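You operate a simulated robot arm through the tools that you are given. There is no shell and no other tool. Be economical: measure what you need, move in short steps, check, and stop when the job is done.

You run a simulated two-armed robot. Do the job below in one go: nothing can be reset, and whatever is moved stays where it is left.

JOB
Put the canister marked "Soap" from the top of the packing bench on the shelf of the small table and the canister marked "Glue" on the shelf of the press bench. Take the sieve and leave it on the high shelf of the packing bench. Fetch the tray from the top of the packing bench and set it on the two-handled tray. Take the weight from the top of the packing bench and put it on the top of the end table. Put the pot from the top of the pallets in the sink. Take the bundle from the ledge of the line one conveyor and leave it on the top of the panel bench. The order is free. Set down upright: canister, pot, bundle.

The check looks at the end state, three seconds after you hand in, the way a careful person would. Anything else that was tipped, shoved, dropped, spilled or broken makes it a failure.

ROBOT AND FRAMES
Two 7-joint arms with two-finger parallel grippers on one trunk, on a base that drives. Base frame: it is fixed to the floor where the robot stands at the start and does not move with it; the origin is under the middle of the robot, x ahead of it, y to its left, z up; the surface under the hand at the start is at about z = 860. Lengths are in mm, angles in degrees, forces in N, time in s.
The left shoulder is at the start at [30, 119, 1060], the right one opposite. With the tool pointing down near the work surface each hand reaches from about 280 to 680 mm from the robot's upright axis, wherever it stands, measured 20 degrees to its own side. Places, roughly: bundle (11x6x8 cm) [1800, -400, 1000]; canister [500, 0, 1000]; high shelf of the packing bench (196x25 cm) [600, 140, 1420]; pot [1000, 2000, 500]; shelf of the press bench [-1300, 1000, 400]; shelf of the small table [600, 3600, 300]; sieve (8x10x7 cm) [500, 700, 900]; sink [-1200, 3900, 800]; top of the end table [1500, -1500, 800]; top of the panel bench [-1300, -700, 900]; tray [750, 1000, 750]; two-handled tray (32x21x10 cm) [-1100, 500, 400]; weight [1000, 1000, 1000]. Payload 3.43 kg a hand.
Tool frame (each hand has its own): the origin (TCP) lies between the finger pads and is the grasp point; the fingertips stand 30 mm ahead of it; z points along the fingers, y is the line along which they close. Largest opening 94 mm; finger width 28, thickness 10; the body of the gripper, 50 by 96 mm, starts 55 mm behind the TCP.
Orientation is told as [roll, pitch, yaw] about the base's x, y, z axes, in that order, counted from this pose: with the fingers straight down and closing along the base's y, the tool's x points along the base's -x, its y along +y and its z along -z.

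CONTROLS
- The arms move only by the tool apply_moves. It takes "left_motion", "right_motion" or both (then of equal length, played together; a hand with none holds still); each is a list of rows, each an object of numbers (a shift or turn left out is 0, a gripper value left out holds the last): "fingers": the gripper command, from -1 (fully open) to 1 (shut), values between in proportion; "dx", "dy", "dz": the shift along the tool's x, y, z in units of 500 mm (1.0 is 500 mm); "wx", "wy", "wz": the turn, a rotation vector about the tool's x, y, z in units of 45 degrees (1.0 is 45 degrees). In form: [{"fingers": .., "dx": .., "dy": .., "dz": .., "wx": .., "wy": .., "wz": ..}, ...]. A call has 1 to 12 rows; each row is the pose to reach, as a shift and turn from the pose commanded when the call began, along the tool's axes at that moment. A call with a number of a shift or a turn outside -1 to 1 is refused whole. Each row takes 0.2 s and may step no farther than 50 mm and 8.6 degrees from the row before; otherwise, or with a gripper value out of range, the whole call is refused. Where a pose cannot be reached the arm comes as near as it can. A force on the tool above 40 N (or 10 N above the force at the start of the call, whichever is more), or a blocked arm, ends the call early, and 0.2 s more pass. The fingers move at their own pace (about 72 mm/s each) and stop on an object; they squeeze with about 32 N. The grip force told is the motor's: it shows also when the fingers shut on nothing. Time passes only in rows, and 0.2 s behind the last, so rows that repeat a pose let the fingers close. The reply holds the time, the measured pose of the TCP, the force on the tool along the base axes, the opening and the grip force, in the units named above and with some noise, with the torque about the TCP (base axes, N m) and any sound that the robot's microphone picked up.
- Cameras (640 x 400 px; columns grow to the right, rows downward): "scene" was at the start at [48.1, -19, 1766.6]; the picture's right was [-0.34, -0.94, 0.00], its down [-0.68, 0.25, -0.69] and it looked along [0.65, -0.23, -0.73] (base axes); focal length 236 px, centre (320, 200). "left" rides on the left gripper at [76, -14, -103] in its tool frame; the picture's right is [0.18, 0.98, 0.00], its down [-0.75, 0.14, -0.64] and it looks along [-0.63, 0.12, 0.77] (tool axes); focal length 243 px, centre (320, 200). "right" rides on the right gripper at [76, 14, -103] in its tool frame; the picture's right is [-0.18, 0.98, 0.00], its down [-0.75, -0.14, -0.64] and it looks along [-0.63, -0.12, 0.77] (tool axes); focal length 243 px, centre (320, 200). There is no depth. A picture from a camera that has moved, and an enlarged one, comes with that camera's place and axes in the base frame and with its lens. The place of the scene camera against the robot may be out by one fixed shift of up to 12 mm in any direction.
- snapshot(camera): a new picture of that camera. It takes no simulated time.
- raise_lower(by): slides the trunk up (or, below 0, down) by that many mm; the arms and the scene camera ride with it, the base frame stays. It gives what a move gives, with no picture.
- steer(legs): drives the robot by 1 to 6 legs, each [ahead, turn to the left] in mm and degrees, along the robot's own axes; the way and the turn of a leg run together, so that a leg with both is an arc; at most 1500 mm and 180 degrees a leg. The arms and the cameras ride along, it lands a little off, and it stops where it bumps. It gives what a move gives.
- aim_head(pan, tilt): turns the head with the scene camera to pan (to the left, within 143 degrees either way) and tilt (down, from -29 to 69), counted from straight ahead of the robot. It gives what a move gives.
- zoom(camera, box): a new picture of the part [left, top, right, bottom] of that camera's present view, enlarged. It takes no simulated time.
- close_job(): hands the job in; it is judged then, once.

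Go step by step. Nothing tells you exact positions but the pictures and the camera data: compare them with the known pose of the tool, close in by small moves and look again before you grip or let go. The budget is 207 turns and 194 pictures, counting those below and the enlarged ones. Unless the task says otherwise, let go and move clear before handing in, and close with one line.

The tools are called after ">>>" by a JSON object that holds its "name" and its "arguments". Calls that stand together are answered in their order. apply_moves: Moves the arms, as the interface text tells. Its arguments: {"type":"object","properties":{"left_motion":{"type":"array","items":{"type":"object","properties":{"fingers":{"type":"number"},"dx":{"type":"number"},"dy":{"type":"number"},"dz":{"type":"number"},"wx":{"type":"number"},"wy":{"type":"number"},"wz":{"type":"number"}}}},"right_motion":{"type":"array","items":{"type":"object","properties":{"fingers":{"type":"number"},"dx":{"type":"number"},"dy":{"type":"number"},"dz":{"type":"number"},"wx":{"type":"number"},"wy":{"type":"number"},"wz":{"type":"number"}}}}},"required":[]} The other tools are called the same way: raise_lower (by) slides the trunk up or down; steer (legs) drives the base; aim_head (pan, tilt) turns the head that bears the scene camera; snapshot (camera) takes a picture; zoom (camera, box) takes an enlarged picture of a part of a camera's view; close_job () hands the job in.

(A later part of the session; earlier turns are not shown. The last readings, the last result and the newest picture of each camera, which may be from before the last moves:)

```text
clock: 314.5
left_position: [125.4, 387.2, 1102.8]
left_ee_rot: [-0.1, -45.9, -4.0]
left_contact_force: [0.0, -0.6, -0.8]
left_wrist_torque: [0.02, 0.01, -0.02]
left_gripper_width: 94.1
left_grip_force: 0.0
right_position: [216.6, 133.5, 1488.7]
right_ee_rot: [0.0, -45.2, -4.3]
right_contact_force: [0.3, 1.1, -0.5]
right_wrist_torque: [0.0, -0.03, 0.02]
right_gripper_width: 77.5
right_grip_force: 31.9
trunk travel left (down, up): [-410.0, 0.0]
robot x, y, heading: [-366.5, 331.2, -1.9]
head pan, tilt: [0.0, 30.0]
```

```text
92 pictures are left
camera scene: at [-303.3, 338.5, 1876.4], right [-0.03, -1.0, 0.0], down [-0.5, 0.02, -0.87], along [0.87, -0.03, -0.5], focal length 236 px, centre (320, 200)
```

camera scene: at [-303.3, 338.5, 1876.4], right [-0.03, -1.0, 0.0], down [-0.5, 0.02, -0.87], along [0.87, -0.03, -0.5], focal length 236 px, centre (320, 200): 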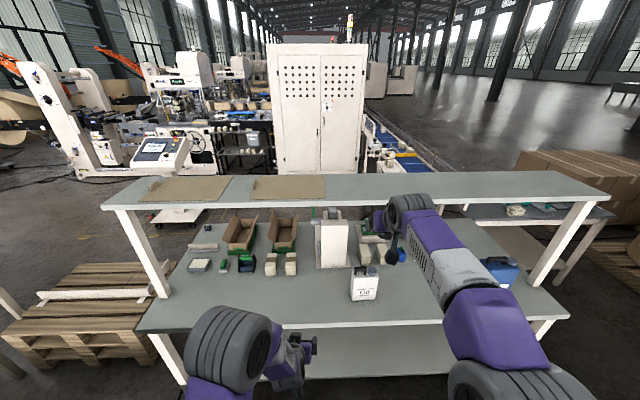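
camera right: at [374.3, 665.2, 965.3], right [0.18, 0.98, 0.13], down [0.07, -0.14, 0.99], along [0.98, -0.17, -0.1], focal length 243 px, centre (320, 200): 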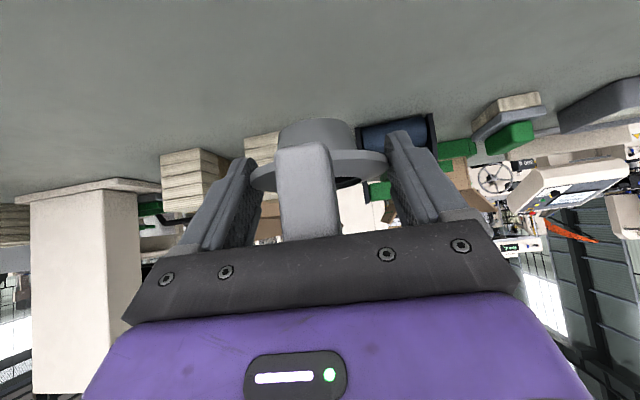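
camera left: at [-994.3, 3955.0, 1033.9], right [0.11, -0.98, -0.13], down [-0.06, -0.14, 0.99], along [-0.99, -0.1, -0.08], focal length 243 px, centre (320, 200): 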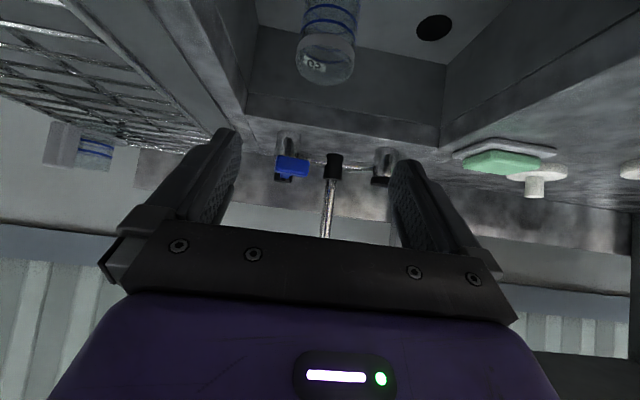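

>>> {"name": "steer", "arguments": {"legs": [[350, 0]]}}

>>> {"name": "aim_head", "arguments": {"pan": -10, "tilt": 45}}

>>> {"name": "snapshot", "arguments": {"camera": "scene"}}

>>> {"name": "snapshot", "arguments": {"camera": "right"}}

```text
clock: 316.8
left_position: [474.8, 380.7, 1102.0]
left_ee_rot: [-0.2, -45.9, -3.7]
left_contact_force: [-0.2, 0.3, 0.0]
left_wrist_torque: [0.01, 0.0, 0.02]
left_gripper_width: 93.7
left_grip_force: 0.0
right_position: [566.3, 127.7, 1488.2]
right_ee_rot: [0.0, -45.1, -4.0]
right_contact_force: [1.1, 0.3, -0.9]
right_wrist_torque: [0.02, -0.02, -0.01]
right_gripper_width: 77.6
right_grip_force: 32.4
trunk travel left (down, up): [-410.0, 0.0]
robot x, y, heading: [-20.6, 325.5, -1.5]
head pan, tilt: [0.0, 30.0]
```

```text
clock: 317.6
left_position: [474.4, 380.2, 1101.6]
left_ee_rot: [-0.1, -46.0, -3.6]
left_contact_force: [0.1, -0.5, 0.5]
left_wrist_torque: [-0.04, -0.01, 0.03]
left_gripper_width: 93.8
left_grip_force: 0.0
right_position: [565.4, 127.2, 1488.1]
right_ee_rot: [0.0, -45.1, -3.8]
right_contact_force: [-0.6, -0.1, -2.5]
right_wrist_torque: [-0.02, -0.02, 0.04]
right_gripper_width: 77.5
right_grip_force: 32.3
trunk travel left (down, up): [-410.0, 0.0]
robot x, y, heading: [-20.9, 321.5, -1.5]
head pan, tilt: [-10.0, 45.0]
```

```text
91 pictures are left
camera scene: at [34.9, 315.2, 1853.9], right [-0.2, -0.98, 0.0], down [-0.69, 0.14, -0.71], along [0.69, -0.14, -0.71], focal length 236 px, centre (320, 200)
```

scene: 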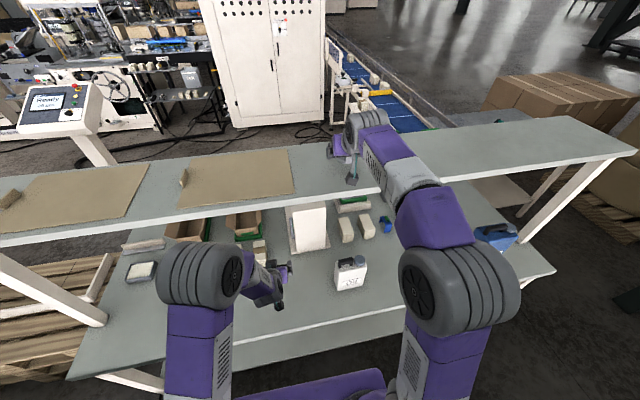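

```text
90 pictures are left
camera right: at [441.0, 149.9, 1504.7], right [0.2, 0.97, 0.13], down [0.07, -0.15, 0.99], along [0.98, -0.18, -0.09], focal length 243 px, centre (320, 200)
```

right: 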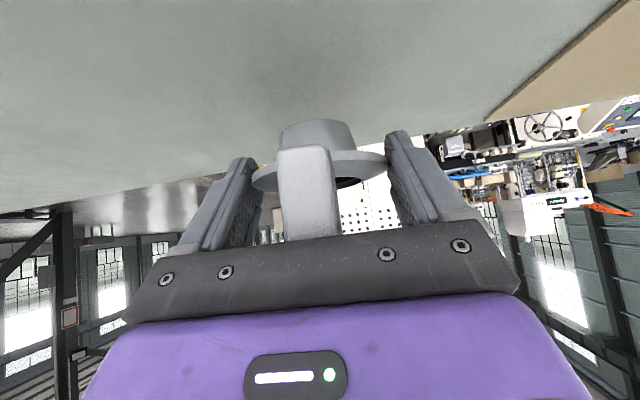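

Sieve is over the free part of the shelf. Lowering to contact.

>>> {"name": "apply_moves", "arguments": {"right_motion": [{"dx": 0.02, "dz": 0.02}, {"dx": 0.035, "dz": 0.035}, {"dx": 0.042, "dz": 0.042}, {"dx": 0.048, "dz": 0.048}, {"dx": 0.054, "dz": 0.054}, {"dx": 0.06, "dz": 0.06}, {"dx": 0.066, "dz": 0.066}]}}

```text
clock: 319.3
left_position: [473.4, 381.4, 1102.1]
left_ee_rot: [-0.1, -45.9, -3.7]
left_contact_force: [0.1, 0.2, 0.1]
left_wrist_torque: [-0.03, 0.02, 0.05]
left_gripper_width: 93.9
left_grip_force: 0.1
right_position: [567.5, 126.8, 1451.0]
right_ee_rot: [0.3, -46.6, -4.0]
right_contact_force: [-4.4, 0.9, 10.1]
right_wrist_torque: [0.02, 0.24, -0.02]
right_gripper_width: 77.7
right_grip_force: 31.9
trunk travel left (down, up): [-410.0, 0.0]
robot x, y, heading: [-20.0, 321.2, -1.7]
head pan, tilt: [-10.0, 45.0]
stopped in row 7 (right hand): the force on the tool passed its limit at 42 N (the readings are from after the stop); the commanded pose is now the measured one
```

>>> {"name": "apply_moves", "arguments": {"right_motion": [{"dx": -0.003, "dz": -0.003, "wy": 0.03}, {"dx": -0.003, "dz": -0.003, "wy": 0.03, "fingers": -1}, {"dx": -0.003, "dz": -0.003, "wy": 0.03}, {"dx": -0.003, "dz": -0.003, "wy": 0.03}, {"dx": -0.006, "dz": -0.06}, {"dx": -0.01, "dz": -0.14}, {"dx": -0.01, "dz": -0.2}]}}

>>> {"name": "snapshot", "arguments": {"camera": "right"}}

>>> {"name": "steer", "arguments": {"legs": [[-330, 0]]}}

>>> {"name": "aim_head", "arguments": {"pan": -10, "tilt": 35}}

>>> {"name": "snapshot", "arguments": {"camera": "scene"}}

```text
clock: 320.9
left_position: [474.4, 378.6, 1101.6]
left_ee_rot: [-0.1, -45.9, -3.6]
left_contact_force: [0.4, -0.2, -0.9]
left_wrist_torque: [0.01, 0.01, 0.01]
left_gripper_width: 94.2
left_grip_force: 0.1
right_position: [501.0, 131.5, 1523.1]
right_ee_rot: [0.3, -46.3, -4.0]
right_contact_force: [0.8, -1.1, -0.1]
right_wrist_torque: [-0.03, 0.0, -0.03]
right_gripper_width: 94.0
right_grip_force: 0.0
trunk travel left (down, up): [-410.0, 0.0]
robot x, y, heading: [-16.9, 323.9, -1.5]
head pan, tilt: [-10.0, 45.0]
```

```text
89 pictures are left
camera right: at [374.7, 153.2, 1536.5], right [0.19, 0.97, 0.14], down [0.05, -0.15, 0.99], along [0.98, -0.18, -0.07], focal length 243 px, centre (320, 200)
```

right: 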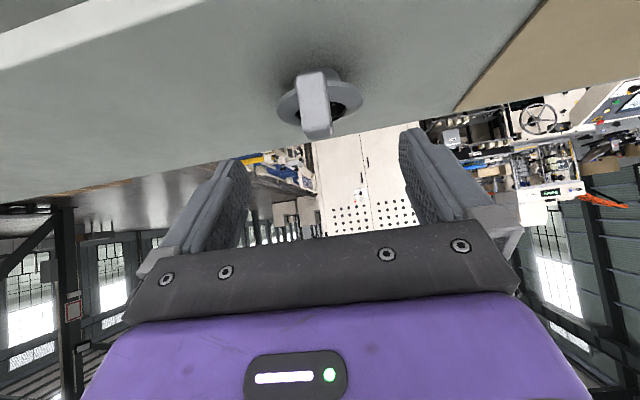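

```text
clock: 323.1
left_position: [146.2, 388.1, 1101.8]
left_ee_rot: [-0.2, -46.0, -3.5]
left_contact_force: [-0.2, -0.4, -0.3]
left_wrist_torque: [-0.01, 0.02, 0.0]
left_gripper_width: 93.9
left_grip_force: 0.1
right_position: [173.0, 139.4, 1521.8]
right_ee_rot: [0.2, -46.4, -3.9]
right_contact_force: [-0.5, -0.4, 0.4]
right_wrist_torque: [-0.01, -0.02, 0.01]
right_gripper_width: 94.0
right_grip_force: 0.0
trunk travel left (down, up): [-410.0, 0.0]
robot x, y, heading: [-345.4, 329.9, -1.1]
head pan, tilt: [-10.0, 45.0]
```

```text
clock: 323.8
left_position: [145.8, 388.5, 1101.7]
left_ee_rot: [-0.1, -45.9, -3.5]
left_contact_force: [-0.4, 0.5, 0.3]
left_wrist_torque: [0.01, -0.01, 0.01]
left_gripper_width: 94.2
left_grip_force: 0.1
right_position: [172.9, 139.2, 1522.6]
right_ee_rot: [0.2, -46.3, -3.9]
right_contact_force: [0.5, 0.2, -0.6]
right_wrist_torque: [0.03, 0.0, 0.0]
right_gripper_width: 94.0
right_grip_force: 0.1
trunk travel left (down, up): [-410.0, 0.0]
robot x, y, heading: [-346.4, 330.7, -1.5]
head pan, tilt: [-10.0, 35.0]
```

```text
88 pictures are left
camera scene: at [-287.1, 321.9, 1868.7], right [-0.2, -0.98, 0.0], down [-0.56, 0.11, -0.82], along [0.8, -0.16, -0.57], focal length 236 px, centre (320, 200)
```

scene: 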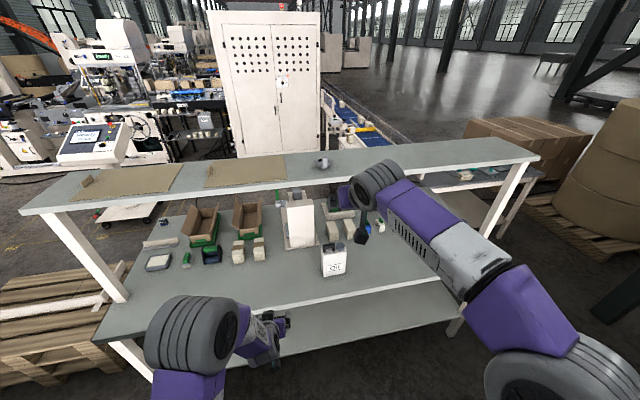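

The sieve rests on the high shelf. Bringing arms down, tucking the left one, and moving to the tray with the right hand.

>>> {"name": "raise_lower", "arguments": {"by": -85}}

>>> {"name": "apply_moves", "arguments": {"right_motion": [{"dx": 0.065, "dz": 0.065}, {"dx": 0.13, "dz": 0.13}, {"dx": 0.195, "dz": 0.195}, {"dx": 0.26, "dz": 0.26}, {"dx": 0.325, "dz": 0.325}, {"dx": 0.39, "dz": 0.39}, {"dx": 0.455, "dz": 0.455}, {"dx": 0.52, "dz": 0.52}, {"dx": 0.565, "dz": 0.565}], "left_motion": [{"dx": 0.03, "dz": -0.03, "dy": 0.05}, {"dx": 0.06, "dz": -0.06, "dy": 0.1}, {"dx": 0.09, "dz": -0.09, "dy": 0.15}, {"dx": 0.12, "dz": -0.12, "dy": 0.2}, {"dx": 0.15, "dz": -0.15, "dy": 0.25}, {"dx": 0.18, "dz": -0.18, "dy": 0.28}, {"dx": 0.2, "dz": -0.2, "dy": 0.3}, {"dx": 0.2, "dz": -0.2, "dy": 0.3}, {"dx": 0.2, "dz": -0.2, "dy": 0.3}]}}

>>> {"name": "steer", "arguments": {"legs": [[0, 91.5], [790, 0], [0, -90], [200, 0]]}}

>>> {"name": "snapshot", "arguments": {"camera": "right"}}

>>> {"name": "aim_head", "arguments": {"pan": -5, "tilt": 50}}

>>> {"name": "snapshot", "arguments": {"camera": "scene"}}

```text
clock: 325.0
left_position: [145.9, 388.9, 1016.9]
left_ee_rot: [-0.1, -45.9, -3.5]
left_contact_force: [-0.4, -0.5, -0.6]
left_wrist_torque: [-0.01, -0.01, 0.01]
left_gripper_width: 94.0
left_grip_force: 0.0
right_position: [172.8, 138.9, 1436.9]
right_ee_rot: [0.2, -46.3, -3.9]
right_contact_force: [0.4, -0.5, -0.6]
right_wrist_torque: [0.0, -0.02, 0.0]
right_gripper_width: 93.9
right_grip_force: 0.0
trunk travel left (down, up): [-325.0, 85.0]
robot x, y, heading: [-348.7, 331.1, -1.4]
head pan, tilt: [-10.0, 35.0]
```

```text
clock: 327.0
left_position: [65.0, 559.9, 1004.0]
left_ee_rot: [0.0, -46.0, -3.7]
left_contact_force: [-0.4, 0.0, -0.1]
left_wrist_torque: [-0.01, -0.01, 0.01]
left_gripper_width: 94.0
left_grip_force: 0.1
left hand out of reach, approached as far as the arm can: row 4, 5, 6, 7, 8, 9
right_position: [181.4, 140.5, 1038.7]
right_ee_rot: [0.2, -46.4, -4.0]
right_contact_force: [-0.6, -0.7, -0.1]
right_wrist_torque: [0.01, 0.03, 0.02]
right_gripper_width: 94.0
right_grip_force: 0.0
trunk travel left (down, up): [-325.0, 85.0]
robot x, y, heading: [-349.4, 329.1, -1.2]
head pan, tilt: [-10.0, 35.0]
```

```text
clock: 340.1
left_position: [253.1, 1365.8, 1003.0]
left_ee_rot: [-0.1, -45.9, -2.1]
left_contact_force: [0.0, -0.3, -0.3]
left_wrist_torque: [0.0, 0.01, -0.01]
left_gripper_width: 94.0
left_grip_force: 0.0
right_position: [378.1, 950.4, 1038.6]
right_ee_rot: [0.2, -46.4, -2.6]
right_contact_force: [0.8, -0.1, -0.5]
right_wrist_torque: [0.01, -0.01, 0.01]
right_gripper_width: 94.1
right_grip_force: 0.0
trunk travel left (down, up): [-325.0, 85.0]
robot x, y, heading: [-154.1, 1126.1, -0.1]
head pan, tilt: [-10.0, 35.0]
```

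```text
87 pictures are left
camera right: at [251.5, 969.2, 1053.8], right [0.17, 0.98, 0.14], down [0.05, -0.15, 0.99], along [0.98, -0.16, -0.07], focal length 243 px, centre (320, 200)
```

right: 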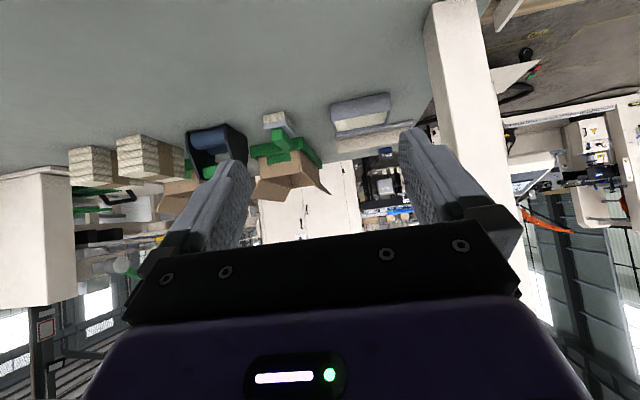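

```text
clock: 340.9
left_position: [251.6, 1364.6, 1004.4]
left_ee_rot: [-0.1, -46.0, -2.2]
left_contact_force: [-0.1, -0.3, -0.4]
left_wrist_torque: [0.01, 0.01, 0.02]
left_gripper_width: 94.2
left_grip_force: 0.1
right_position: [376.8, 949.6, 1039.9]
right_ee_rot: [0.2, -46.3, -2.7]
right_contact_force: [1.0, -0.1, -0.3]
right_wrist_torque: [0.0, 0.01, 0.0]
right_gripper_width: 93.9
right_grip_force: 0.0
trunk travel left (down, up): [-325.0, 85.0]
robot x, y, heading: [-152.0, 1127.3, -0.0]
head pan, tilt: [-5.0, 50.0]
```

```text
86 pictures are left
camera scene: at [-104.5, 1128.3, 1762.0], right [-0.09, -1.0, 0.0], down [-0.76, 0.07, -0.64], along [0.64, -0.06, -0.77], focal length 236 px, centre (320, 200)
```

scene: 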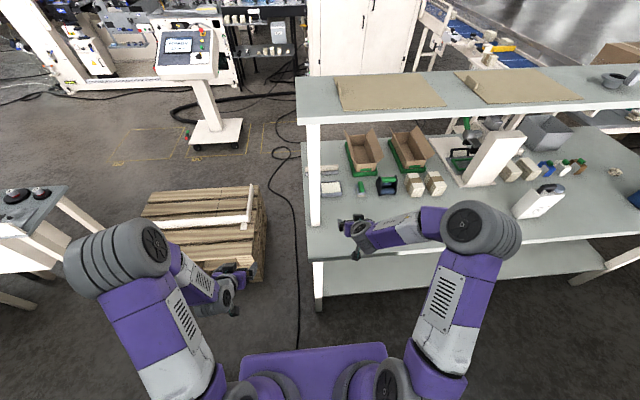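

>>> {"name": "zoom", "arguments": {"camera": "right", "box": [310, 80, 430, 155]}}

>>> {"name": "zoom", "arguments": {"camera": "scene", "box": [310, 160, 390, 210]}}

```text
5.33 times, centred on (370, 118) of right
camera zoom: at [250.8, 969.2, 1054.1], right [0.17, 0.98, 0.14], down [0.05, -0.15, 0.99], along [0.98, -0.16, -0.07], focal length 1294 px, centre (53, 640)
```

zoom: 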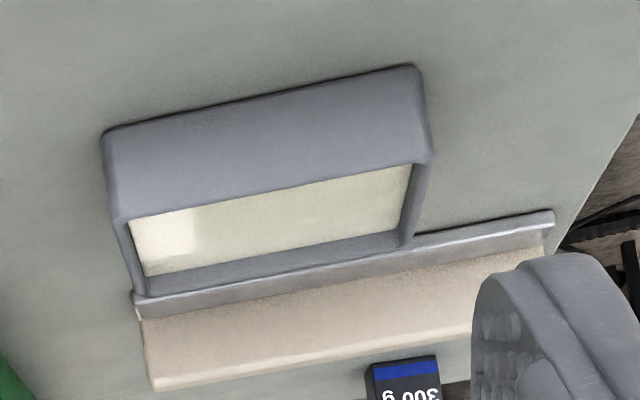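

```text
8.00 times, centred on (350, 185) of scene
camera zoom: at [-104.5, 1128.3, 1762.0], right [-0.09, -1.0, 0.0], down [-0.76, 0.07, -0.64], along [0.64, -0.06, -0.77], focal length 1890 px, centre (80, 320)
```

zoom: 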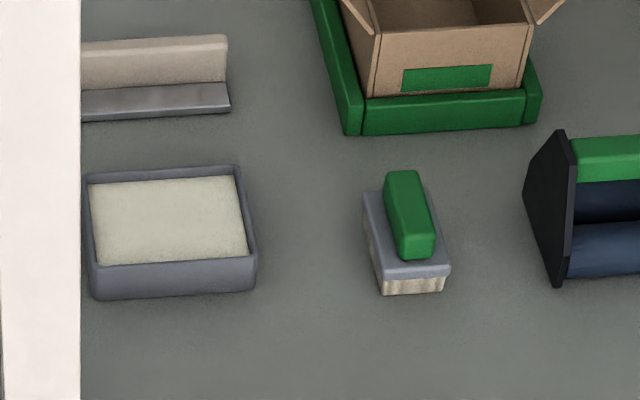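

The tray measures about 78 mm (x) × 100 mm (y), so I can grip it across x with the hand pointing sideways (+y) and 45° down. Turning the right hand about the vertical.

>>> {"name": "apply_moves", "arguments": {"right_motion": [{"wx": -0.125, "wz": -0.119}, {"wx": -0.25, "wz": -0.238}, {"wx": -0.375, "wz": -0.357}, {"wx": -0.5, "wz": -0.476}, {"wx": -0.625, "wz": -0.595}, {"wx": -0.745, "wz": -0.71}]}}

>>> {"name": "apply_moves", "arguments": {"right_motion": [{"wx": -0.125, "wz": -0.119}, {"wx": -0.25, "wz": -0.238}, {"wx": -0.375, "wz": -0.357}, {"wx": -0.5, "wz": -0.476}, {"wx": -0.625, "wz": -0.595}, {"wx": -0.745, "wz": -0.71}]}}

>>> {"name": "snapshot", "arguments": {"camera": "scene"}}

```text
clock: 342.3
left_position: [251.6, 1365.2, 1003.0]
left_ee_rot: [-0.1, -45.9, -2.2]
left_contact_force: [-0.3, -0.3, -0.4]
left_wrist_torque: [0.02, 0.01, 0.01]
left_gripper_width: 93.9
left_grip_force: 0.0
right_position: [376.8, 949.8, 1039.6]
right_ee_rot: [0.2, -46.6, 43.9]
right_contact_force: [0.1, 0.6, -0.5]
right_wrist_torque: [-0.03, 0.0, -0.01]
right_gripper_width: 94.1
right_grip_force: 0.1
trunk travel left (down, up): [-325.0, 85.0]
robot x, y, heading: [-152.0, 1130.1, -0.2]
head pan, tilt: [-5.0, 50.0]
```

```text
clock: 343.7
left_position: [251.9, 1365.9, 1003.5]
left_ee_rot: [-0.3, -45.8, -2.1]
left_contact_force: [-0.5, 0.6, 0.0]
left_wrist_torque: [-0.01, -0.01, 0.01]
left_gripper_width: 94.0
left_grip_force: 0.0
right_position: [377.3, 950.2, 1039.9]
right_ee_rot: [0.1, -46.5, 90.2]
right_contact_force: [-1.1, -0.2, -0.2]
right_wrist_torque: [-0.01, 0.02, 0.01]
right_gripper_width: 93.9
right_grip_force: 0.0
trunk travel left (down, up): [-325.0, 85.0]
robot x, y, heading: [-156.8, 1123.5, -0.1]
head pan, tilt: [-5.0, 50.0]
```

```text
83 pictures are left
camera scene: at [-103.4, 1128.6, 1761.9], right [-0.09, -1.0, 0.0], down [-0.76, 0.07, -0.64], along [0.64, -0.06, -0.77], focal length 236 px, centre (320, 200)
```

scene: 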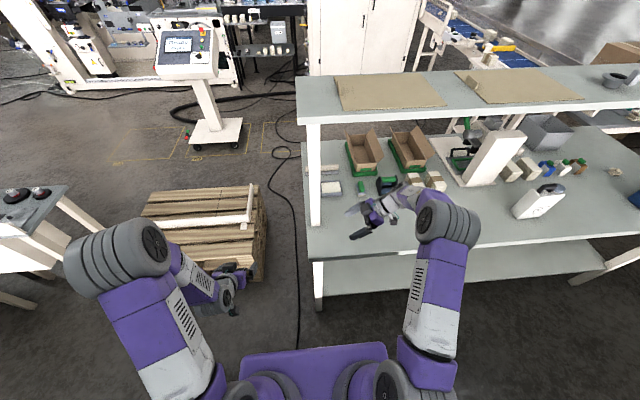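

>>> {"name": "steer", "arguments": {"legs": [[0, -90], [122, 0], [0, 90], [200, 0]]}}

>>> {"name": "snapshot", "arguments": {"camera": "right"}}

>>> {"name": "snapshot", "arguments": {"camera": "scene"}}

```text
clock: 353.8
left_position: [443.2, 1252.5, 1004.1]
left_ee_rot: [-0.1, -45.8, -1.6]
left_contact_force: [0.2, 1.1, -0.6]
left_wrist_torque: [-0.03, -0.01, 0.01]
left_gripper_width: 94.1
left_grip_force: 0.1
right_position: [573.4, 837.5, 1040.7]
right_ee_rot: [0.2, -46.5, 90.8]
right_contact_force: [-0.2, -0.6, -0.2]
right_wrist_torque: [0.01, 0.0, 0.02]
right_gripper_width: 93.9
right_grip_force: 0.0
trunk travel left (down, up): [-325.0, 85.0]
robot x, y, heading: [41.5, 1003.8, 0.8]
head pan, tilt: [-5.0, 50.0]
```

```text
82 pictures are left
camera right: at [561.5, 711.3, 1053.7], right [-0.98, 0.11, 0.13], down [0.14, 0.06, 0.99], along [0.1, 0.99, -0.07], focal length 243 px, centre (320, 200)
```

right: 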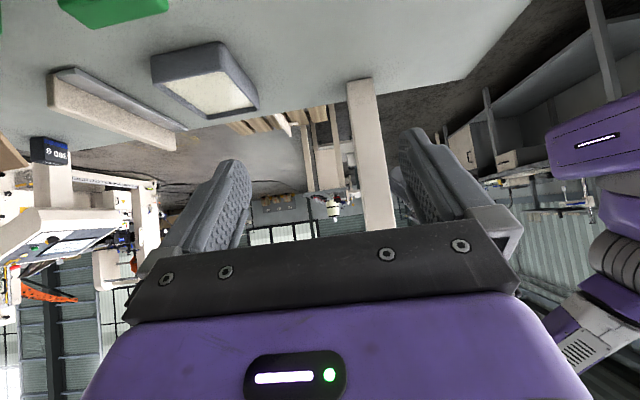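

```text
81 pictures are left
camera scene: at [90.9, 1010.9, 1761.9], right [-0.08, -1.0, 0.0], down [-0.76, 0.06, -0.64], along [0.64, -0.05, -0.77], focal length 236 px, centre (320, 200)
```

scene: 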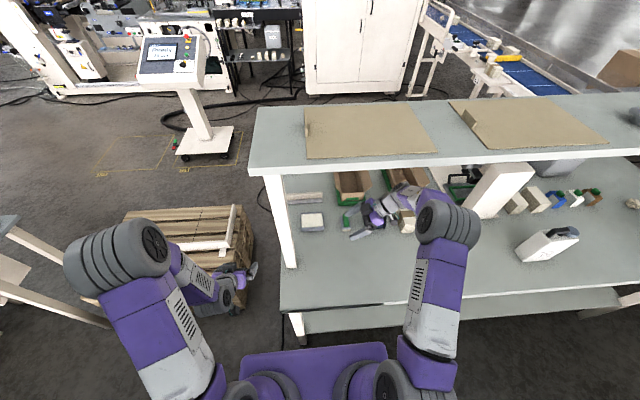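

Tray spans ≈x 657–732, y 940–1035. A steeper hand (30° from vertical) keeps clear of the sponge block beside it. Moving to a pre-grasp pose.

>>> {"name": "steer", "arguments": {"legs": [[20, 0]]}}

>>> {"name": "apply_moves", "arguments": {"right_motion": [{"dy": -0.05, "dx": 0.0, "dz": 0.06, "wy": 0.1}, {"dy": -0.1, "dx": -0.005, "dz": 0.11, "wy": 0.2}, {"dy": -0.15, "dx": -0.01, "dz": 0.16, "wy": 0.3}, {"dy": -0.2, "dx": -0.02, "dz": 0.2, "wy": 0.367}, {"dy": -0.204, "dx": -0.037, "dz": 0.248, "wy": 0.367}, {"dy": -0.204, "dx": -0.037, "dz": 0.248, "wy": 0.367}]}}

>>> {"name": "snapshot", "arguments": {"camera": "right"}}

>>> {"name": "zoom", "arguments": {"camera": "scene", "box": [270, 170, 430, 270]}}

```text
clock: 354.6
left_position: [462.4, 1252.8, 1003.0]
left_ee_rot: [-0.1, -45.8, -1.4]
left_contact_force: [0.0, 0.2, 0.6]
left_wrist_torque: [-0.02, 0.02, 0.02]
left_gripper_width: 94.2
left_grip_force: 0.1
right_position: [590.6, 837.2, 1040.2]
right_ee_rot: [0.1, -46.5, 90.9]
right_contact_force: [0.1, 0.1, 0.2]
right_wrist_torque: [-0.02, 0.04, 0.02]
right_gripper_width: 94.1
right_grip_force: 0.0
trunk travel left (down, up): [-325.0, 85.0]
robot x, y, heading: [60.9, 1010.1, 1.0]
head pan, tilt: [-5.0, 50.0]
```

```text
clock: 356.0
left_position: [462.3, 1252.1, 1003.6]
left_ee_rot: [-0.1, -45.9, -1.5]
left_contact_force: [0.1, 0.0, -0.6]
left_wrist_torque: [-0.01, -0.04, -0.01]
left_gripper_width: 94.0
left_grip_force: 0.1
right_position: [695.2, 943.1, 968.0]
right_ee_rot: [0.1, -30.1, 90.8]
right_contact_force: [0.3, 0.2, -0.1]
right_wrist_torque: [0.01, -0.02, 0.01]
right_gripper_width: 93.9
right_grip_force: 0.1
trunk travel left (down, up): [-325.0, 85.0]
robot x, y, heading: [61.5, 1007.8, 0.8]
head pan, tilt: [-5.0, 50.0]
```

```text
80 pictures are left
camera right: at [682.7, 825.5, 1018.1], right [-0.99, 0.14, 0.09], down [0.14, 0.33, 0.93], along [0.1, 0.93, -0.35], focal length 243 px, centre (320, 200)
```

right: 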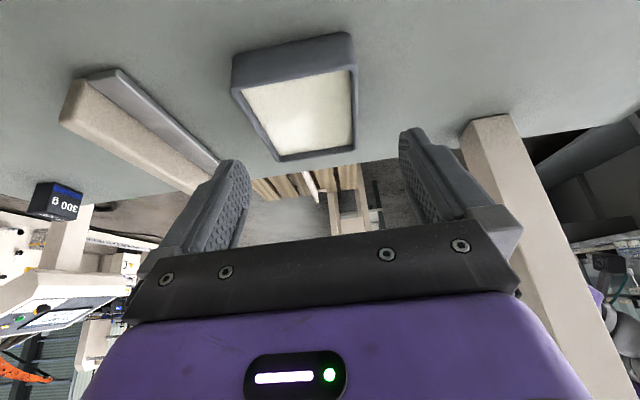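

```text
4.00 times, centred on (350, 220) of scene
camera zoom: at [110.1, 1010.5, 1761.9], right [-0.08, -1.0, 0.0], down [-0.76, 0.06, -0.64], along [0.64, -0.05, -0.77], focal length 945 px, centre (200, 120)
```

zoom: 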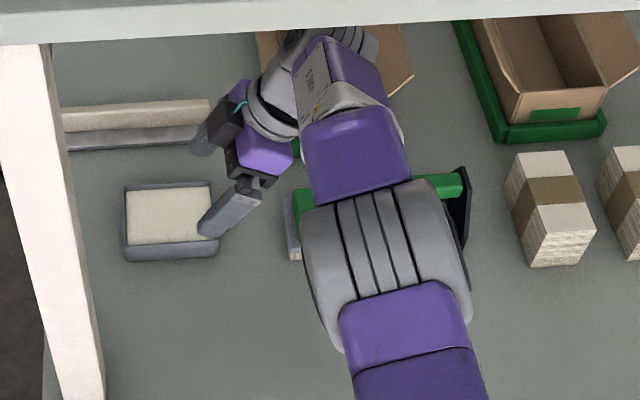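

Tray centre ≈[702,982]. Descending to straddle it.

>>> {"name": "apply_moves", "arguments": {"right_motion": [{"dy": -0.012, "dx": 0.008, "dz": 0.05}, {"dy": -0.012, "dx": 0.016, "dz": 0.1}, {"dy": -0.012, "dx": 0.024, "dz": 0.14}, {"dy": -0.012, "dx": 0.028, "dz": 0.158}, {"dy": -0.012, "dx": 0.028, "dz": 0.158}]}}

>>> {"name": "snapshot", "arguments": {"camera": "right"}}

```text
clock: 356.8
left_position: [462.1, 1251.8, 1002.9]
left_ee_rot: [0.0, -45.9, -1.6]
left_contact_force: [-0.6, 1.2, -0.3]
left_wrist_torque: [0.02, 0.02, -0.04]
left_gripper_width: 94.0
left_grip_force: 0.1
right_position: [707.4, 963.2, 923.4]
right_ee_rot: [-1.9, -30.2, 91.7]
right_contact_force: [-1.5, -4.1, 15.0]
right_wrist_torque: [-0.09, -0.56, -0.03]
right_gripper_width: 92.9
right_grip_force: 0.0
trunk travel left (down, up): [-325.0, 85.0]
robot x, y, heading: [58.3, 1010.3, 0.7]
head pan, tilt: [-5.0, 50.0]
stopped in row 3 (right hand): the force on the tool passed its limit at 51 N (the readings are from after the stop); the commanded pose is now the measured one
```

```text
78 pictures are left
camera right: at [692.9, 845.6, 971.6], right [-0.99, 0.15, 0.07], down [0.11, 0.33, 0.94], along [0.12, 0.93, -0.34], focal length 243 px, centre (320, 200)
```

right: 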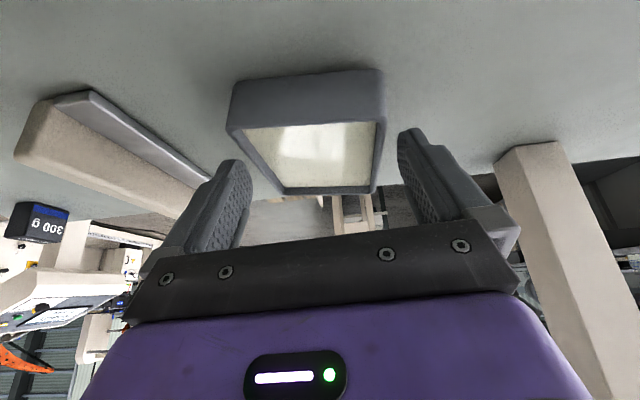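

The hand met something at z≈923; zooming to see what touches before going on.

>>> {"name": "zoom", "arguments": {"camera": "right", "box": [180, 60, 460, 235]}}

>>> {"name": "zoom", "arguments": {"camera": "scene", "box": [270, 170, 430, 270]}}

```text
2.29 times, centred on (320, 148) of right
camera zoom: at [692.9, 845.6, 971.6], right [-0.99, 0.15, 0.07], down [0.11, 0.33, 0.94], along [0.12, 0.93, -0.34], focal length 555 px, centre (320, 320)
```

zoom: 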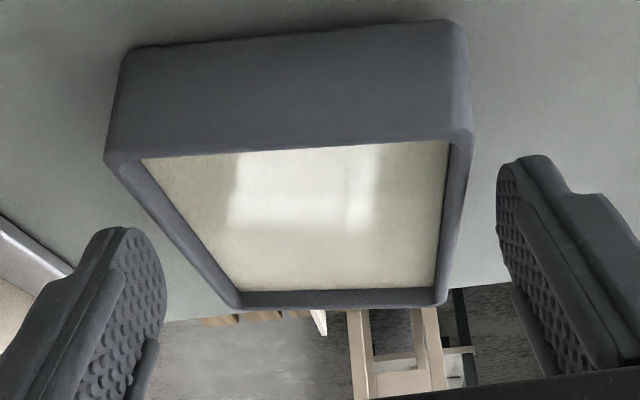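

```text
4.00 times, centred on (350, 220) of scene
camera zoom: at [109.7, 1010.9, 1762.0], right [-0.08, -1.0, 0.0], down [-0.76, 0.06, -0.64], along [0.64, -0.05, -0.77], focal length 945 px, centre (200, 120)
```

zoom: 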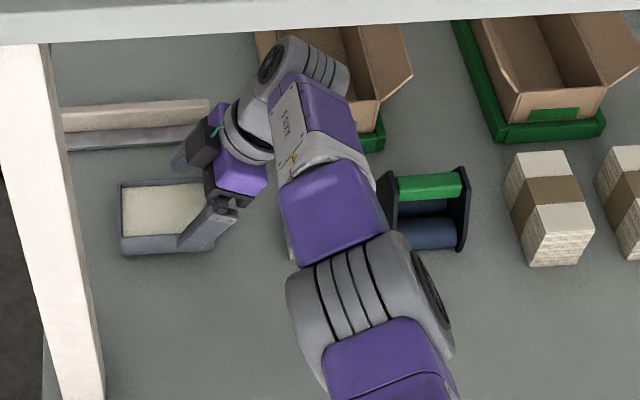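

The fingers are clear; it's the wrist that met the neighbouring carton's flap. I'll rise and use a vertical hand here instead, which keeps the wrist away from the carton.

>>> {"name": "apply_moves", "arguments": {"right_motion": [{"dx": -0.035, "dz": -0.06}, {"dx": -0.07, "dz": -0.121}, {"dx": -0.085, "dz": -0.12, "wy": 0.16}, {"dx": -0.085, "dz": -0.12, "wy": 0.32}, {"dx": -0.085, "dz": -0.12, "wy": 0.48}, {"dx": -0.085, "dz": -0.12, "wy": 0.64}, {"dx": -0.085, "dz": -0.12, "wy": 0.667}]}}

>>> {"name": "snapshot", "arguments": {"camera": "right"}}

>>> {"name": "zoom", "arguments": {"camera": "scene", "box": [270, 150, 430, 250]}}

```text
clock: 358.4
left_position: [461.9, 1252.4, 1003.7]
left_ee_rot: [-0.1, -45.9, -1.4]
left_contact_force: [0.3, 0.3, 0.6]
left_wrist_torque: [0.02, 0.01, -0.01]
left_gripper_width: 94.1
left_grip_force: 0.1
right_position: [703.5, 969.8, 994.0]
right_ee_rot: [-1.2, 0.0, 90.7]
right_contact_force: [0.2, -0.2, -0.6]
right_wrist_torque: [0.04, -0.03, 0.01]
right_gripper_width: 93.9
right_grip_force: 0.1
trunk travel left (down, up): [-325.0, 85.0]
robot x, y, heading: [59.1, 1009.1, 1.0]
head pan, tilt: [-5.0, 50.0]
```

```text
75 pictures are left
camera right: at [688.3, 893.2, 1093.9], right [-0.98, 0.17, -0.02], down [0.12, 0.75, 0.65], along [0.13, 0.63, -0.76], focal length 243 px, centre (320, 200)
```

right: 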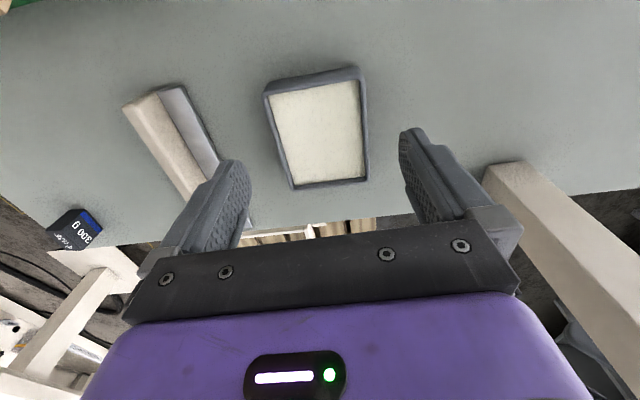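

```text
4.00 times, centred on (350, 200) of scene
camera zoom: at [110.0, 1010.7, 1761.9], right [-0.08, -1.0, 0.0], down [-0.76, 0.06, -0.64], along [0.64, -0.05, -0.77], focal length 945 px, centre (200, 200)
```

zoom: 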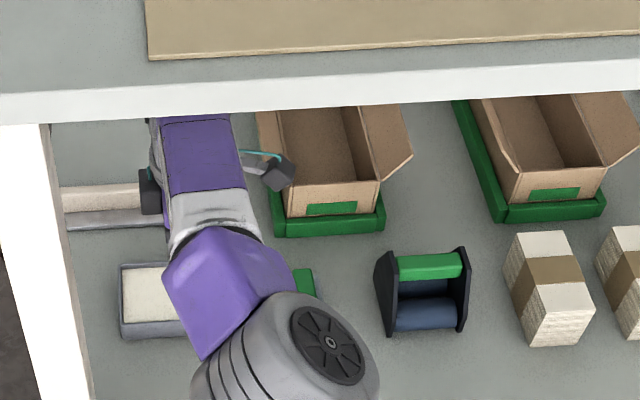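

Carton undisturbed. Tray centre ≈[708,989]; descending vertically.

>>> {"name": "apply_moves", "arguments": {"right_motion": [{"dx": -0.038, "dy": -0.009, "dz": 0.03, "wx": -0.027}, {"dx": -0.038, "dy": -0.009, "dz": 0.1, "wx": -0.027}, {"dx": -0.038, "dy": -0.009, "dz": 0.15, "wx": -0.027}, {"dx": -0.038, "dy": -0.009, "dz": 0.15, "wx": -0.027}]}}

>>> {"name": "snapshot", "arguments": {"camera": "right"}}

```text
clock: 359.4
left_position: [460.3, 1251.2, 1004.9]
left_ee_rot: [-0.1, -46.1, -1.5]
left_contact_force: [0.0, -0.1, -0.3]
left_wrist_torque: [-0.03, 0.01, 0.0]
left_gripper_width: 93.9
left_grip_force: 0.2
right_position: [692.9, 985.3, 921.0]
right_ee_rot: [-0.8, -0.2, 90.8]
right_contact_force: [6.1, -3.6, 28.3]
right_wrist_torque: [-0.13, -1.8, -0.24]
right_gripper_width: 93.9
right_grip_force: 0.2
right hand out of reach, approached as far as the arm can: row 1, 2, 3, 4
trunk travel left (down, up): [-325.0, 85.0]
robot x, y, heading: [60.1, 1010.8, 0.7]
head pan, tilt: [-5.0, 50.0]
```

```text
73 pictures are left
camera right: at [676.8, 909.1, 1021.4], right [-0.99, 0.17, -0.01], down [0.12, 0.75, 0.65], along [0.12, 0.63, -0.76], focal length 243 px, centre (320, 200)
```

right: 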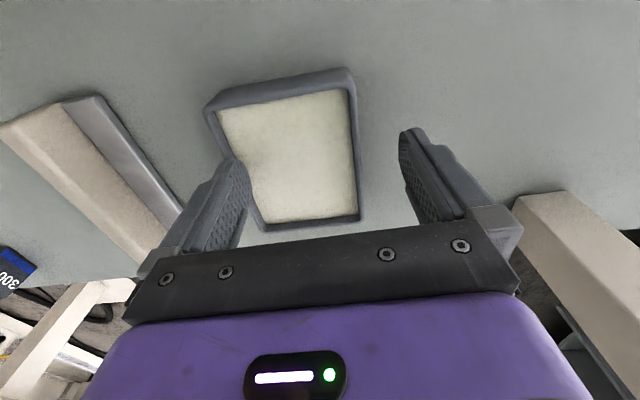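

Reach ran out there (finger pressing the rim). Rising, then driving 30 mm closer.

>>> {"name": "apply_moves", "arguments": {"right_motion": [{"dz": -0.06}, {"dz": -0.12}, {"dz": -0.14}]}}

>>> {"name": "steer", "arguments": {"legs": [[32, 0]]}}

>>> {"name": "snapshot", "arguments": {"camera": "right"}}

```text
clock: 360.2
left_position: [462.4, 1251.3, 1002.7]
left_ee_rot: [-0.2, -45.8, -1.4]
left_contact_force: [0.0, 0.0, 0.5]
left_wrist_torque: [0.0, -0.02, 0.02]
left_gripper_width: 94.0
left_grip_force: 0.0
right_position: [691.3, 985.8, 986.2]
right_ee_rot: [0.1, -0.1, 90.8]
right_contact_force: [-0.4, 0.7, -1.0]
right_wrist_torque: [-0.02, 0.01, 0.0]
right_gripper_width: 94.0
right_grip_force: 0.1
trunk travel left (down, up): [-325.0, 85.0]
robot x, y, heading: [60.1, 1003.7, 0.6]
head pan, tilt: [-5.0, 50.0]
```

```text
clock: 361.0
left_position: [495.0, 1253.6, 1003.8]
left_ee_rot: [-0.2, -45.7, -1.5]
left_contact_force: [0.2, 0.3, -0.7]
left_wrist_torque: [-0.01, -0.03, -0.02]
left_gripper_width: 94.0
left_grip_force: 0.0
right_position: [723.5, 987.6, 986.6]
right_ee_rot: [0.0, -0.1, 90.8]
right_contact_force: [0.5, 0.1, 1.3]
right_wrist_torque: [0.02, 0.01, 0.0]
right_gripper_width: 93.8
right_grip_force: 0.0
trunk travel left (down, up): [-325.0, 85.0]
robot x, y, heading: [91.8, 1010.2, 0.3]
head pan, tilt: [-5.0, 50.0]
```

```text
72 pictures are left
camera right: at [710.3, 910.3, 1087.6], right [-0.99, 0.17, 0.0], down [0.13, 0.75, 0.64], along [0.11, 0.63, -0.77], focal length 243 px, centre (320, 200)
```

right: 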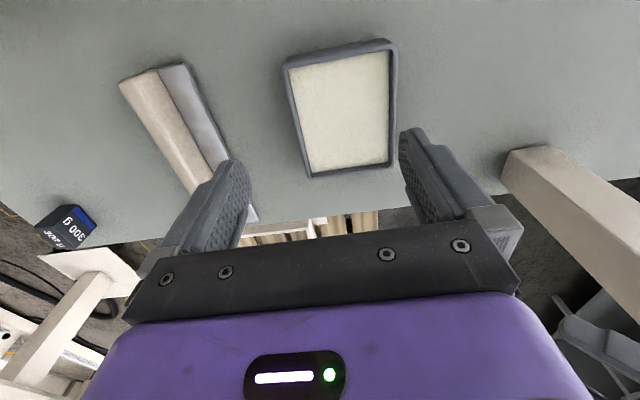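

Tray now ≈x 664–741, y 945–1038. Centring and descending.

>>> {"name": "apply_moves", "arguments": {"right_motion": [{"dx": -0.006, "dy": 0.042, "dz": 0.02}, {"dx": -0.006, "dy": 0.042, "dz": 0.08}, {"dx": -0.006, "dy": 0.042, "dz": 0.11}, {"dx": -0.006, "dy": 0.042, "dz": 0.11}]}}

>>> {"name": "snapshot", "arguments": {"camera": "right"}}

```text
clock: 362.0
left_position: [495.2, 1253.3, 1002.8]
left_ee_rot: [0.0, -45.9, -1.5]
left_contact_force: [0.0, -1.0, -0.7]
left_wrist_torque: [-0.02, 0.03, 0.0]
left_gripper_width: 94.0
left_grip_force: 0.0
right_position: [701.7, 989.4, 931.7]
right_ee_rot: [0.0, -0.1, 90.8]
right_contact_force: [-0.4, -0.1, 0.6]
right_wrist_torque: [0.0, 0.01, -0.02]
right_gripper_width: 93.9
right_grip_force: 0.0
trunk travel left (down, up): [-325.0, 85.0]
robot x, y, heading: [90.2, 1012.7, 0.5]
head pan, tilt: [-5.0, 50.0]
```

```text
71 pictures are left
camera right: at [688.5, 912.6, 1031.6], right [-0.99, 0.17, 0.0], down [0.13, 0.75, 0.64], along [0.11, 0.63, -0.77], focal length 243 px, centre (320, 200)
```

right: 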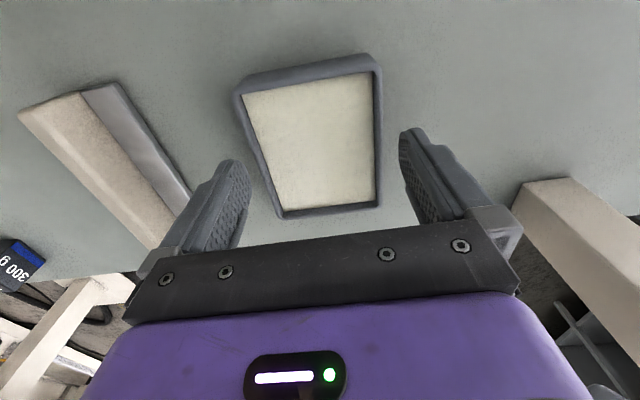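

>>> {"name": "apply_moves", "arguments": {"right_motion": [{"dz": 0.03, "dy": -0.003}, {"dz": 0.06, "dy": -0.003}, {"dz": 0.074, "dy": -0.003}, {"dz": 0.074, "dy": -0.003, "fingers": 1}, {"dz": 0.074, "dy": -0.003}, {"dz": 0.074, "dy": -0.003}, {"dz": 0.074, "dy": -0.003}]}}

>>> {"name": "snapshot", "arguments": {"camera": "right"}}

```text
clock: 363.6
left_position: [493.9, 1252.8, 1003.8]
left_ee_rot: [0.0, -45.9, -1.6]
left_contact_force: [0.0, 0.3, -0.2]
left_wrist_torque: [0.0, -0.03, -0.02]
left_gripper_width: 93.7
left_grip_force: 0.0
right_position: [702.5, 990.4, 894.1]
right_ee_rot: [0.0, -0.2, 90.8]
right_contact_force: [1.9, -0.7, 3.6]
right_wrist_torque: [0.03, -0.03, -0.17]
right_gripper_width: 88.9
right_grip_force: 32.0
trunk travel left (down, up): [-325.0, 85.0]
robot x, y, heading: [97.0, 1008.1, 0.6]
head pan, tilt: [-5.0, 50.0]
```

```text
70 pictures are left
camera right: at [690.1, 913.3, 995.5], right [-0.99, 0.17, 0.0], down [0.13, 0.75, 0.64], along [0.11, 0.63, -0.76], focal length 243 px, centre (320, 200)
```

right: 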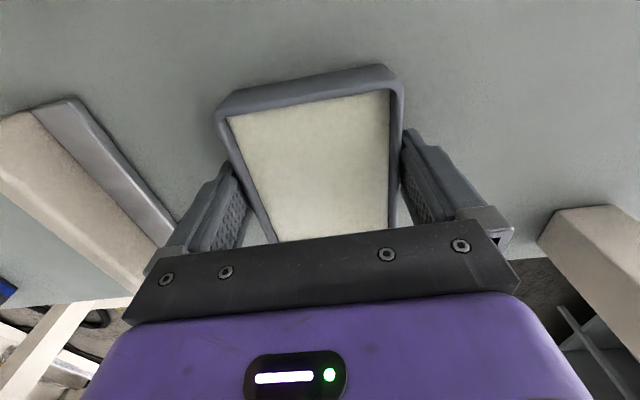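

Tray gripped (89 mm). Lifting a little to check.

>>> {"name": "apply_moves", "arguments": {"right_motion": [{"dz": -0.03}, {"dz": -0.07}, {"dz": -0.12}, {"dz": -0.16}, {"dz": -0.16}]}}

>>> {"name": "snapshot", "arguments": {"camera": "right"}}

```text
clock: 364.8
left_position: [494.7, 1252.3, 1003.6]
left_ee_rot: [-0.2, -46.0, -1.5]
left_contact_force: [0.7, 0.0, 1.2]
left_wrist_torque: [-0.01, -0.01, -0.01]
left_gripper_width: 94.1
left_grip_force: 0.0
right_position: [702.8, 987.9, 975.9]
right_ee_rot: [0.0, -0.2, 90.8]
right_contact_force: [0.7, 0.2, -4.0]
right_wrist_torque: [-0.02, 0.0, 0.0]
right_gripper_width: 88.9
right_grip_force: 32.4
trunk travel left (down, up): [-325.0, 85.0]
robot x, y, heading: [93.4, 1007.9, 0.6]
head pan, tilt: [-5.0, 50.0]
```

```text
69 pictures are left
camera right: at [689.8, 912.0, 1075.7], right [-0.99, 0.17, 0.0], down [0.13, 0.75, 0.64], along [0.11, 0.63, -0.77], focal length 243 px, centre (320, 200)
```

right: 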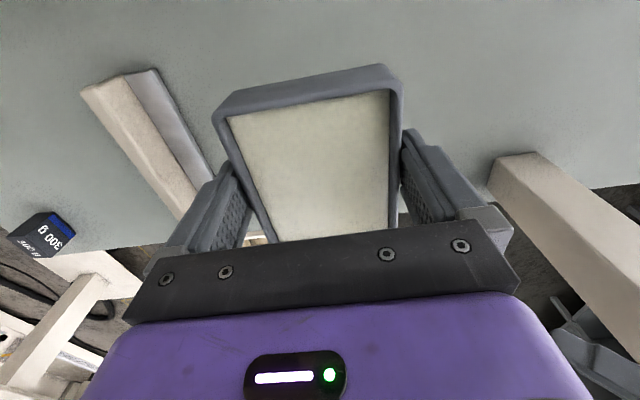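

Tray is level and secure. Shifting away from the post and backing out, then heading to the press bench.

>>> {"name": "apply_moves", "arguments": {"right_motion": [{"dx": 0.04, "dz": -0.03}, {"dx": 0.09, "dz": -0.06}, {"dx": 0.09, "dz": -0.06}]}}

>>> {"name": "steer", "arguments": {"legs": [[-340, 0]]}}

>>> {"name": "apply_moves", "arguments": {"right_motion": [{"dy": 0.06}, {"dy": 0.12}, {"dy": 0.18}, {"dy": 0.24}, {"dy": 0.3}]}}

>>> {"name": "steer", "arguments": {"legs": [[0, 180]]}}

>>> {"name": "aim_head", "arguments": {"pan": 0, "tilt": 45}}

>>> {"name": "snapshot", "arguments": {"camera": "scene"}}

```text
clock: 365.6
left_position: [494.7, 1252.9, 1003.4]
left_ee_rot: [-0.2, -45.9, -1.5]
left_contact_force: [-0.3, 0.3, -0.1]
left_wrist_torque: [0.01, 0.01, 0.0]
left_gripper_width: 94.2
left_grip_force: 0.1
right_position: [704.4, 942.3, 1005.8]
right_ee_rot: [0.0, 0.0, 90.8]
right_contact_force: [0.0, -0.8, -2.8]
right_wrist_torque: [-0.05, 0.0, -0.01]
right_gripper_width: 86.5
right_grip_force: 31.7
trunk travel left (down, up): [-325.0, 85.0]
robot x, y, heading: [92.2, 1011.9, 0.8]
head pan, tilt: [-5.0, 50.0]
```

```text
clock: 367.8
left_position: [152.8, 1253.3, 1003.0]
left_ee_rot: [-0.1, -45.8, -0.6]
left_contact_force: [-0.6, 0.5, 0.2]
left_wrist_torque: [0.02, 0.01, 0.01]
left_gripper_width: 94.1
left_grip_force: 0.1
right_position: [367.8, 944.5, 1006.0]
right_ee_rot: [0.0, -0.1, 91.6]
right_contact_force: [0.1, -0.1, -3.1]
right_wrist_torque: [-0.01, 0.01, -0.03]
right_gripper_width: 86.5
right_grip_force: 32.0
trunk travel left (down, up): [-325.0, 85.0]
robot x, y, heading: [-245.1, 1006.4, 1.4]
head pan, tilt: [-5.0, 50.0]
```

```text
clock: 369.0
left_position: [152.9, 1252.1, 1003.5]
left_ee_rot: [-0.1, -46.0, -0.7]
left_contact_force: [-0.1, -0.2, 0.6]
left_wrist_torque: [-0.01, 0.01, 0.0]
left_gripper_width: 94.1
left_grip_force: 0.1
right_position: [214.9, 939.5, 1006.7]
right_ee_rot: [-0.1, -0.1, 91.6]
right_contact_force: [-0.4, -0.1, -3.8]
right_wrist_torque: [-0.03, -0.01, 0.01]
right_gripper_width: 86.2
right_grip_force: 32.3
trunk travel left (down, up): [-325.0, 85.0]
robot x, y, heading: [-247.7, 999.8, 1.2]
head pan, tilt: [-5.0, 50.0]
```

```text
clock: 376.8
left_position: [-643.7, 753.1, 1003.1]
left_ee_rot: [-0.1, -45.9, 179.4]
left_contact_force: [0.4, -0.1, -0.9]
left_wrist_torque: [-0.02, 0.04, 0.01]
left_gripper_width: 93.9
left_grip_force: 0.1
right_position: [-708.8, 1065.1, 1005.5]
right_ee_rot: [0.0, -0.2, -88.3]
right_contact_force: [-0.2, -0.1, -3.2]
right_wrist_torque: [0.04, -0.02, -0.02]
right_gripper_width: 84.5
right_grip_force: 31.8
trunk travel left (down, up): [-325.0, 85.0]
robot x, y, heading: [-246.5, 1002.3, -178.5]
head pan, tilt: [-5.0, 50.0]
```

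```text
clock: 377.4
left_position: [-644.2, 753.2, 1003.8]
left_ee_rot: [-0.1, -45.9, 179.4]
left_contact_force: [-0.3, -0.3, -0.9]
left_wrist_torque: [0.03, -0.01, 0.01]
left_gripper_width: 94.1
left_grip_force: 0.0
right_position: [-707.8, 1066.8, 1005.1]
right_ee_rot: [-0.1, -0.1, -88.4]
right_contact_force: [-0.1, -0.1, -2.9]
right_wrist_torque: [0.03, 0.0, 0.0]
right_gripper_width: 84.7
right_grip_force: 32.2
trunk travel left (down, up): [-325.0, 85.0]
robot x, y, heading: [-247.7, 1001.4, -178.4]
head pan, tilt: [0.0, 45.0]
```

```text
68 pictures are left
camera scene: at [-294.5, 1010.2, 1768.8], right [-0.03, 1.0, 0.0], down [0.71, 0.02, -0.71], along [-0.71, -0.02, -0.71], focal length 236 px, centre (320, 200)
```

scene: 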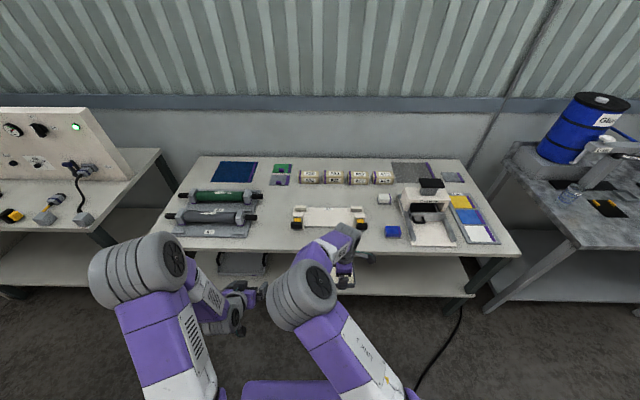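

>>> {"name": "snapshot", "arguments": {"camera": "right"}}

```text
67 pictures are left
camera right: at [-696.0, 1143.5, 1106.2], right [0.99, -0.15, 0.0], down [-0.12, -0.76, 0.64], along [-0.1, -0.64, -0.77], focal length 243 px, centre (320, 200)
```

right: 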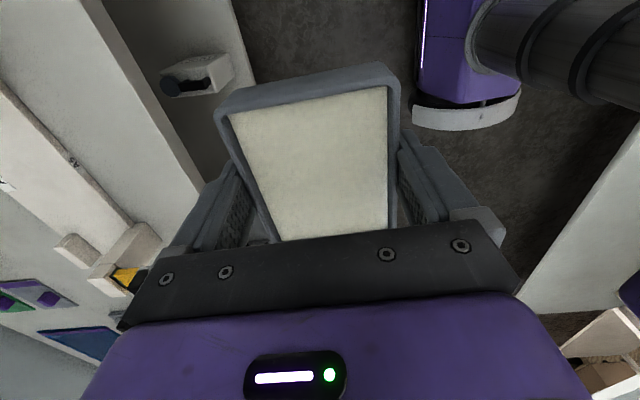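

Tray well seated in the grip. Moving in front of the two-handled tray (≈[-1107,468]) and lowering.

>>> {"name": "steer", "arguments": {"legs": [[0, 88.4], [650, 0], [0, -90]]}}

>>> {"name": "raise_lower", "arguments": {"by": -322}}

>>> {"name": "aim_head", "arguments": {"pan": 0, "tilt": 40}}

>>> {"name": "snapshot", "arguments": {"camera": "scene"}}

```text
clock: 388.6
left_position: [-649.6, 120.1, 1002.3]
left_ee_rot: [-0.1, -45.9, 178.4]
left_contact_force: [0.3, 0.3, 0.2]
left_wrist_torque: [0.0, -0.01, 0.01]
left_gripper_width: 93.8
left_grip_force: 0.0
right_position: [-707.5, 433.2, 1005.5]
right_ee_rot: [0.0, -0.2, -89.3]
right_contact_force: [-0.5, 0.0, -2.2]
right_wrist_torque: [0.04, 0.02, 0.01]
right_gripper_width: 85.1
right_grip_force: 32.3
trunk travel left (down, up): [-325.0, 85.0]
robot x, y, heading: [-246.7, 363.9, -179.2]
head pan, tilt: [0.0, 45.0]
```

```text
clock: 391.8
left_position: [-650.1, 119.0, 681.4]
left_ee_rot: [-0.1, -46.0, 178.4]
left_contact_force: [0.1, -0.2, -0.6]
left_wrist_torque: [-0.02, 0.0, 0.03]
left_gripper_width: 93.7
left_grip_force: 0.1
right_position: [-706.9, 432.5, 684.1]
right_ee_rot: [-0.1, -0.1, -89.4]
right_contact_force: [0.5, 0.1, -3.0]
right_wrist_torque: [-0.01, -0.03, 0.04]
right_gripper_width: 84.6
right_grip_force: 32.5
trunk travel left (down, up): [-3.0, 407.0]
robot x, y, heading: [-241.8, 361.4, -179.5]
head pan, tilt: [0.0, 45.0]
```

```text
clock: 392.4
left_position: [-649.4, 119.7, 681.7]
left_ee_rot: [-0.2, -45.9, 178.3]
left_contact_force: [0.0, 0.2, -1.1]
left_wrist_torque: [-0.03, -0.01, -0.03]
left_gripper_width: 94.0
left_grip_force: 0.2
right_position: [-706.9, 434.1, 683.4]
right_ee_rot: [0.0, -0.2, -89.3]
right_contact_force: [-0.2, -0.7, -3.6]
right_wrist_torque: [0.02, 0.01, -0.05]
right_gripper_width: 84.5
right_grip_force: 32.1
trunk travel left (down, up): [-3.0, 407.0]
robot x, y, heading: [-245.1, 359.8, -179.2]
head pan, tilt: [0.0, 40.0]
```

```text
66 pictures are left
camera scene: at [-298.9, 369.5, 1454.1], right [-0.01, 1.0, 0.0], down [0.64, 0.01, -0.77], along [-0.77, -0.01, -0.64], focal length 236 px, centre (320, 200)
```

scene: 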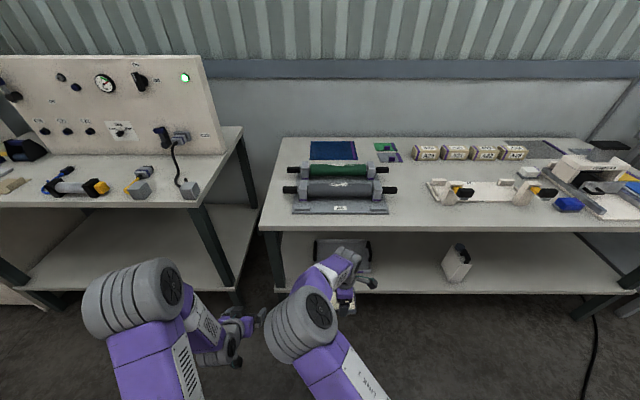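

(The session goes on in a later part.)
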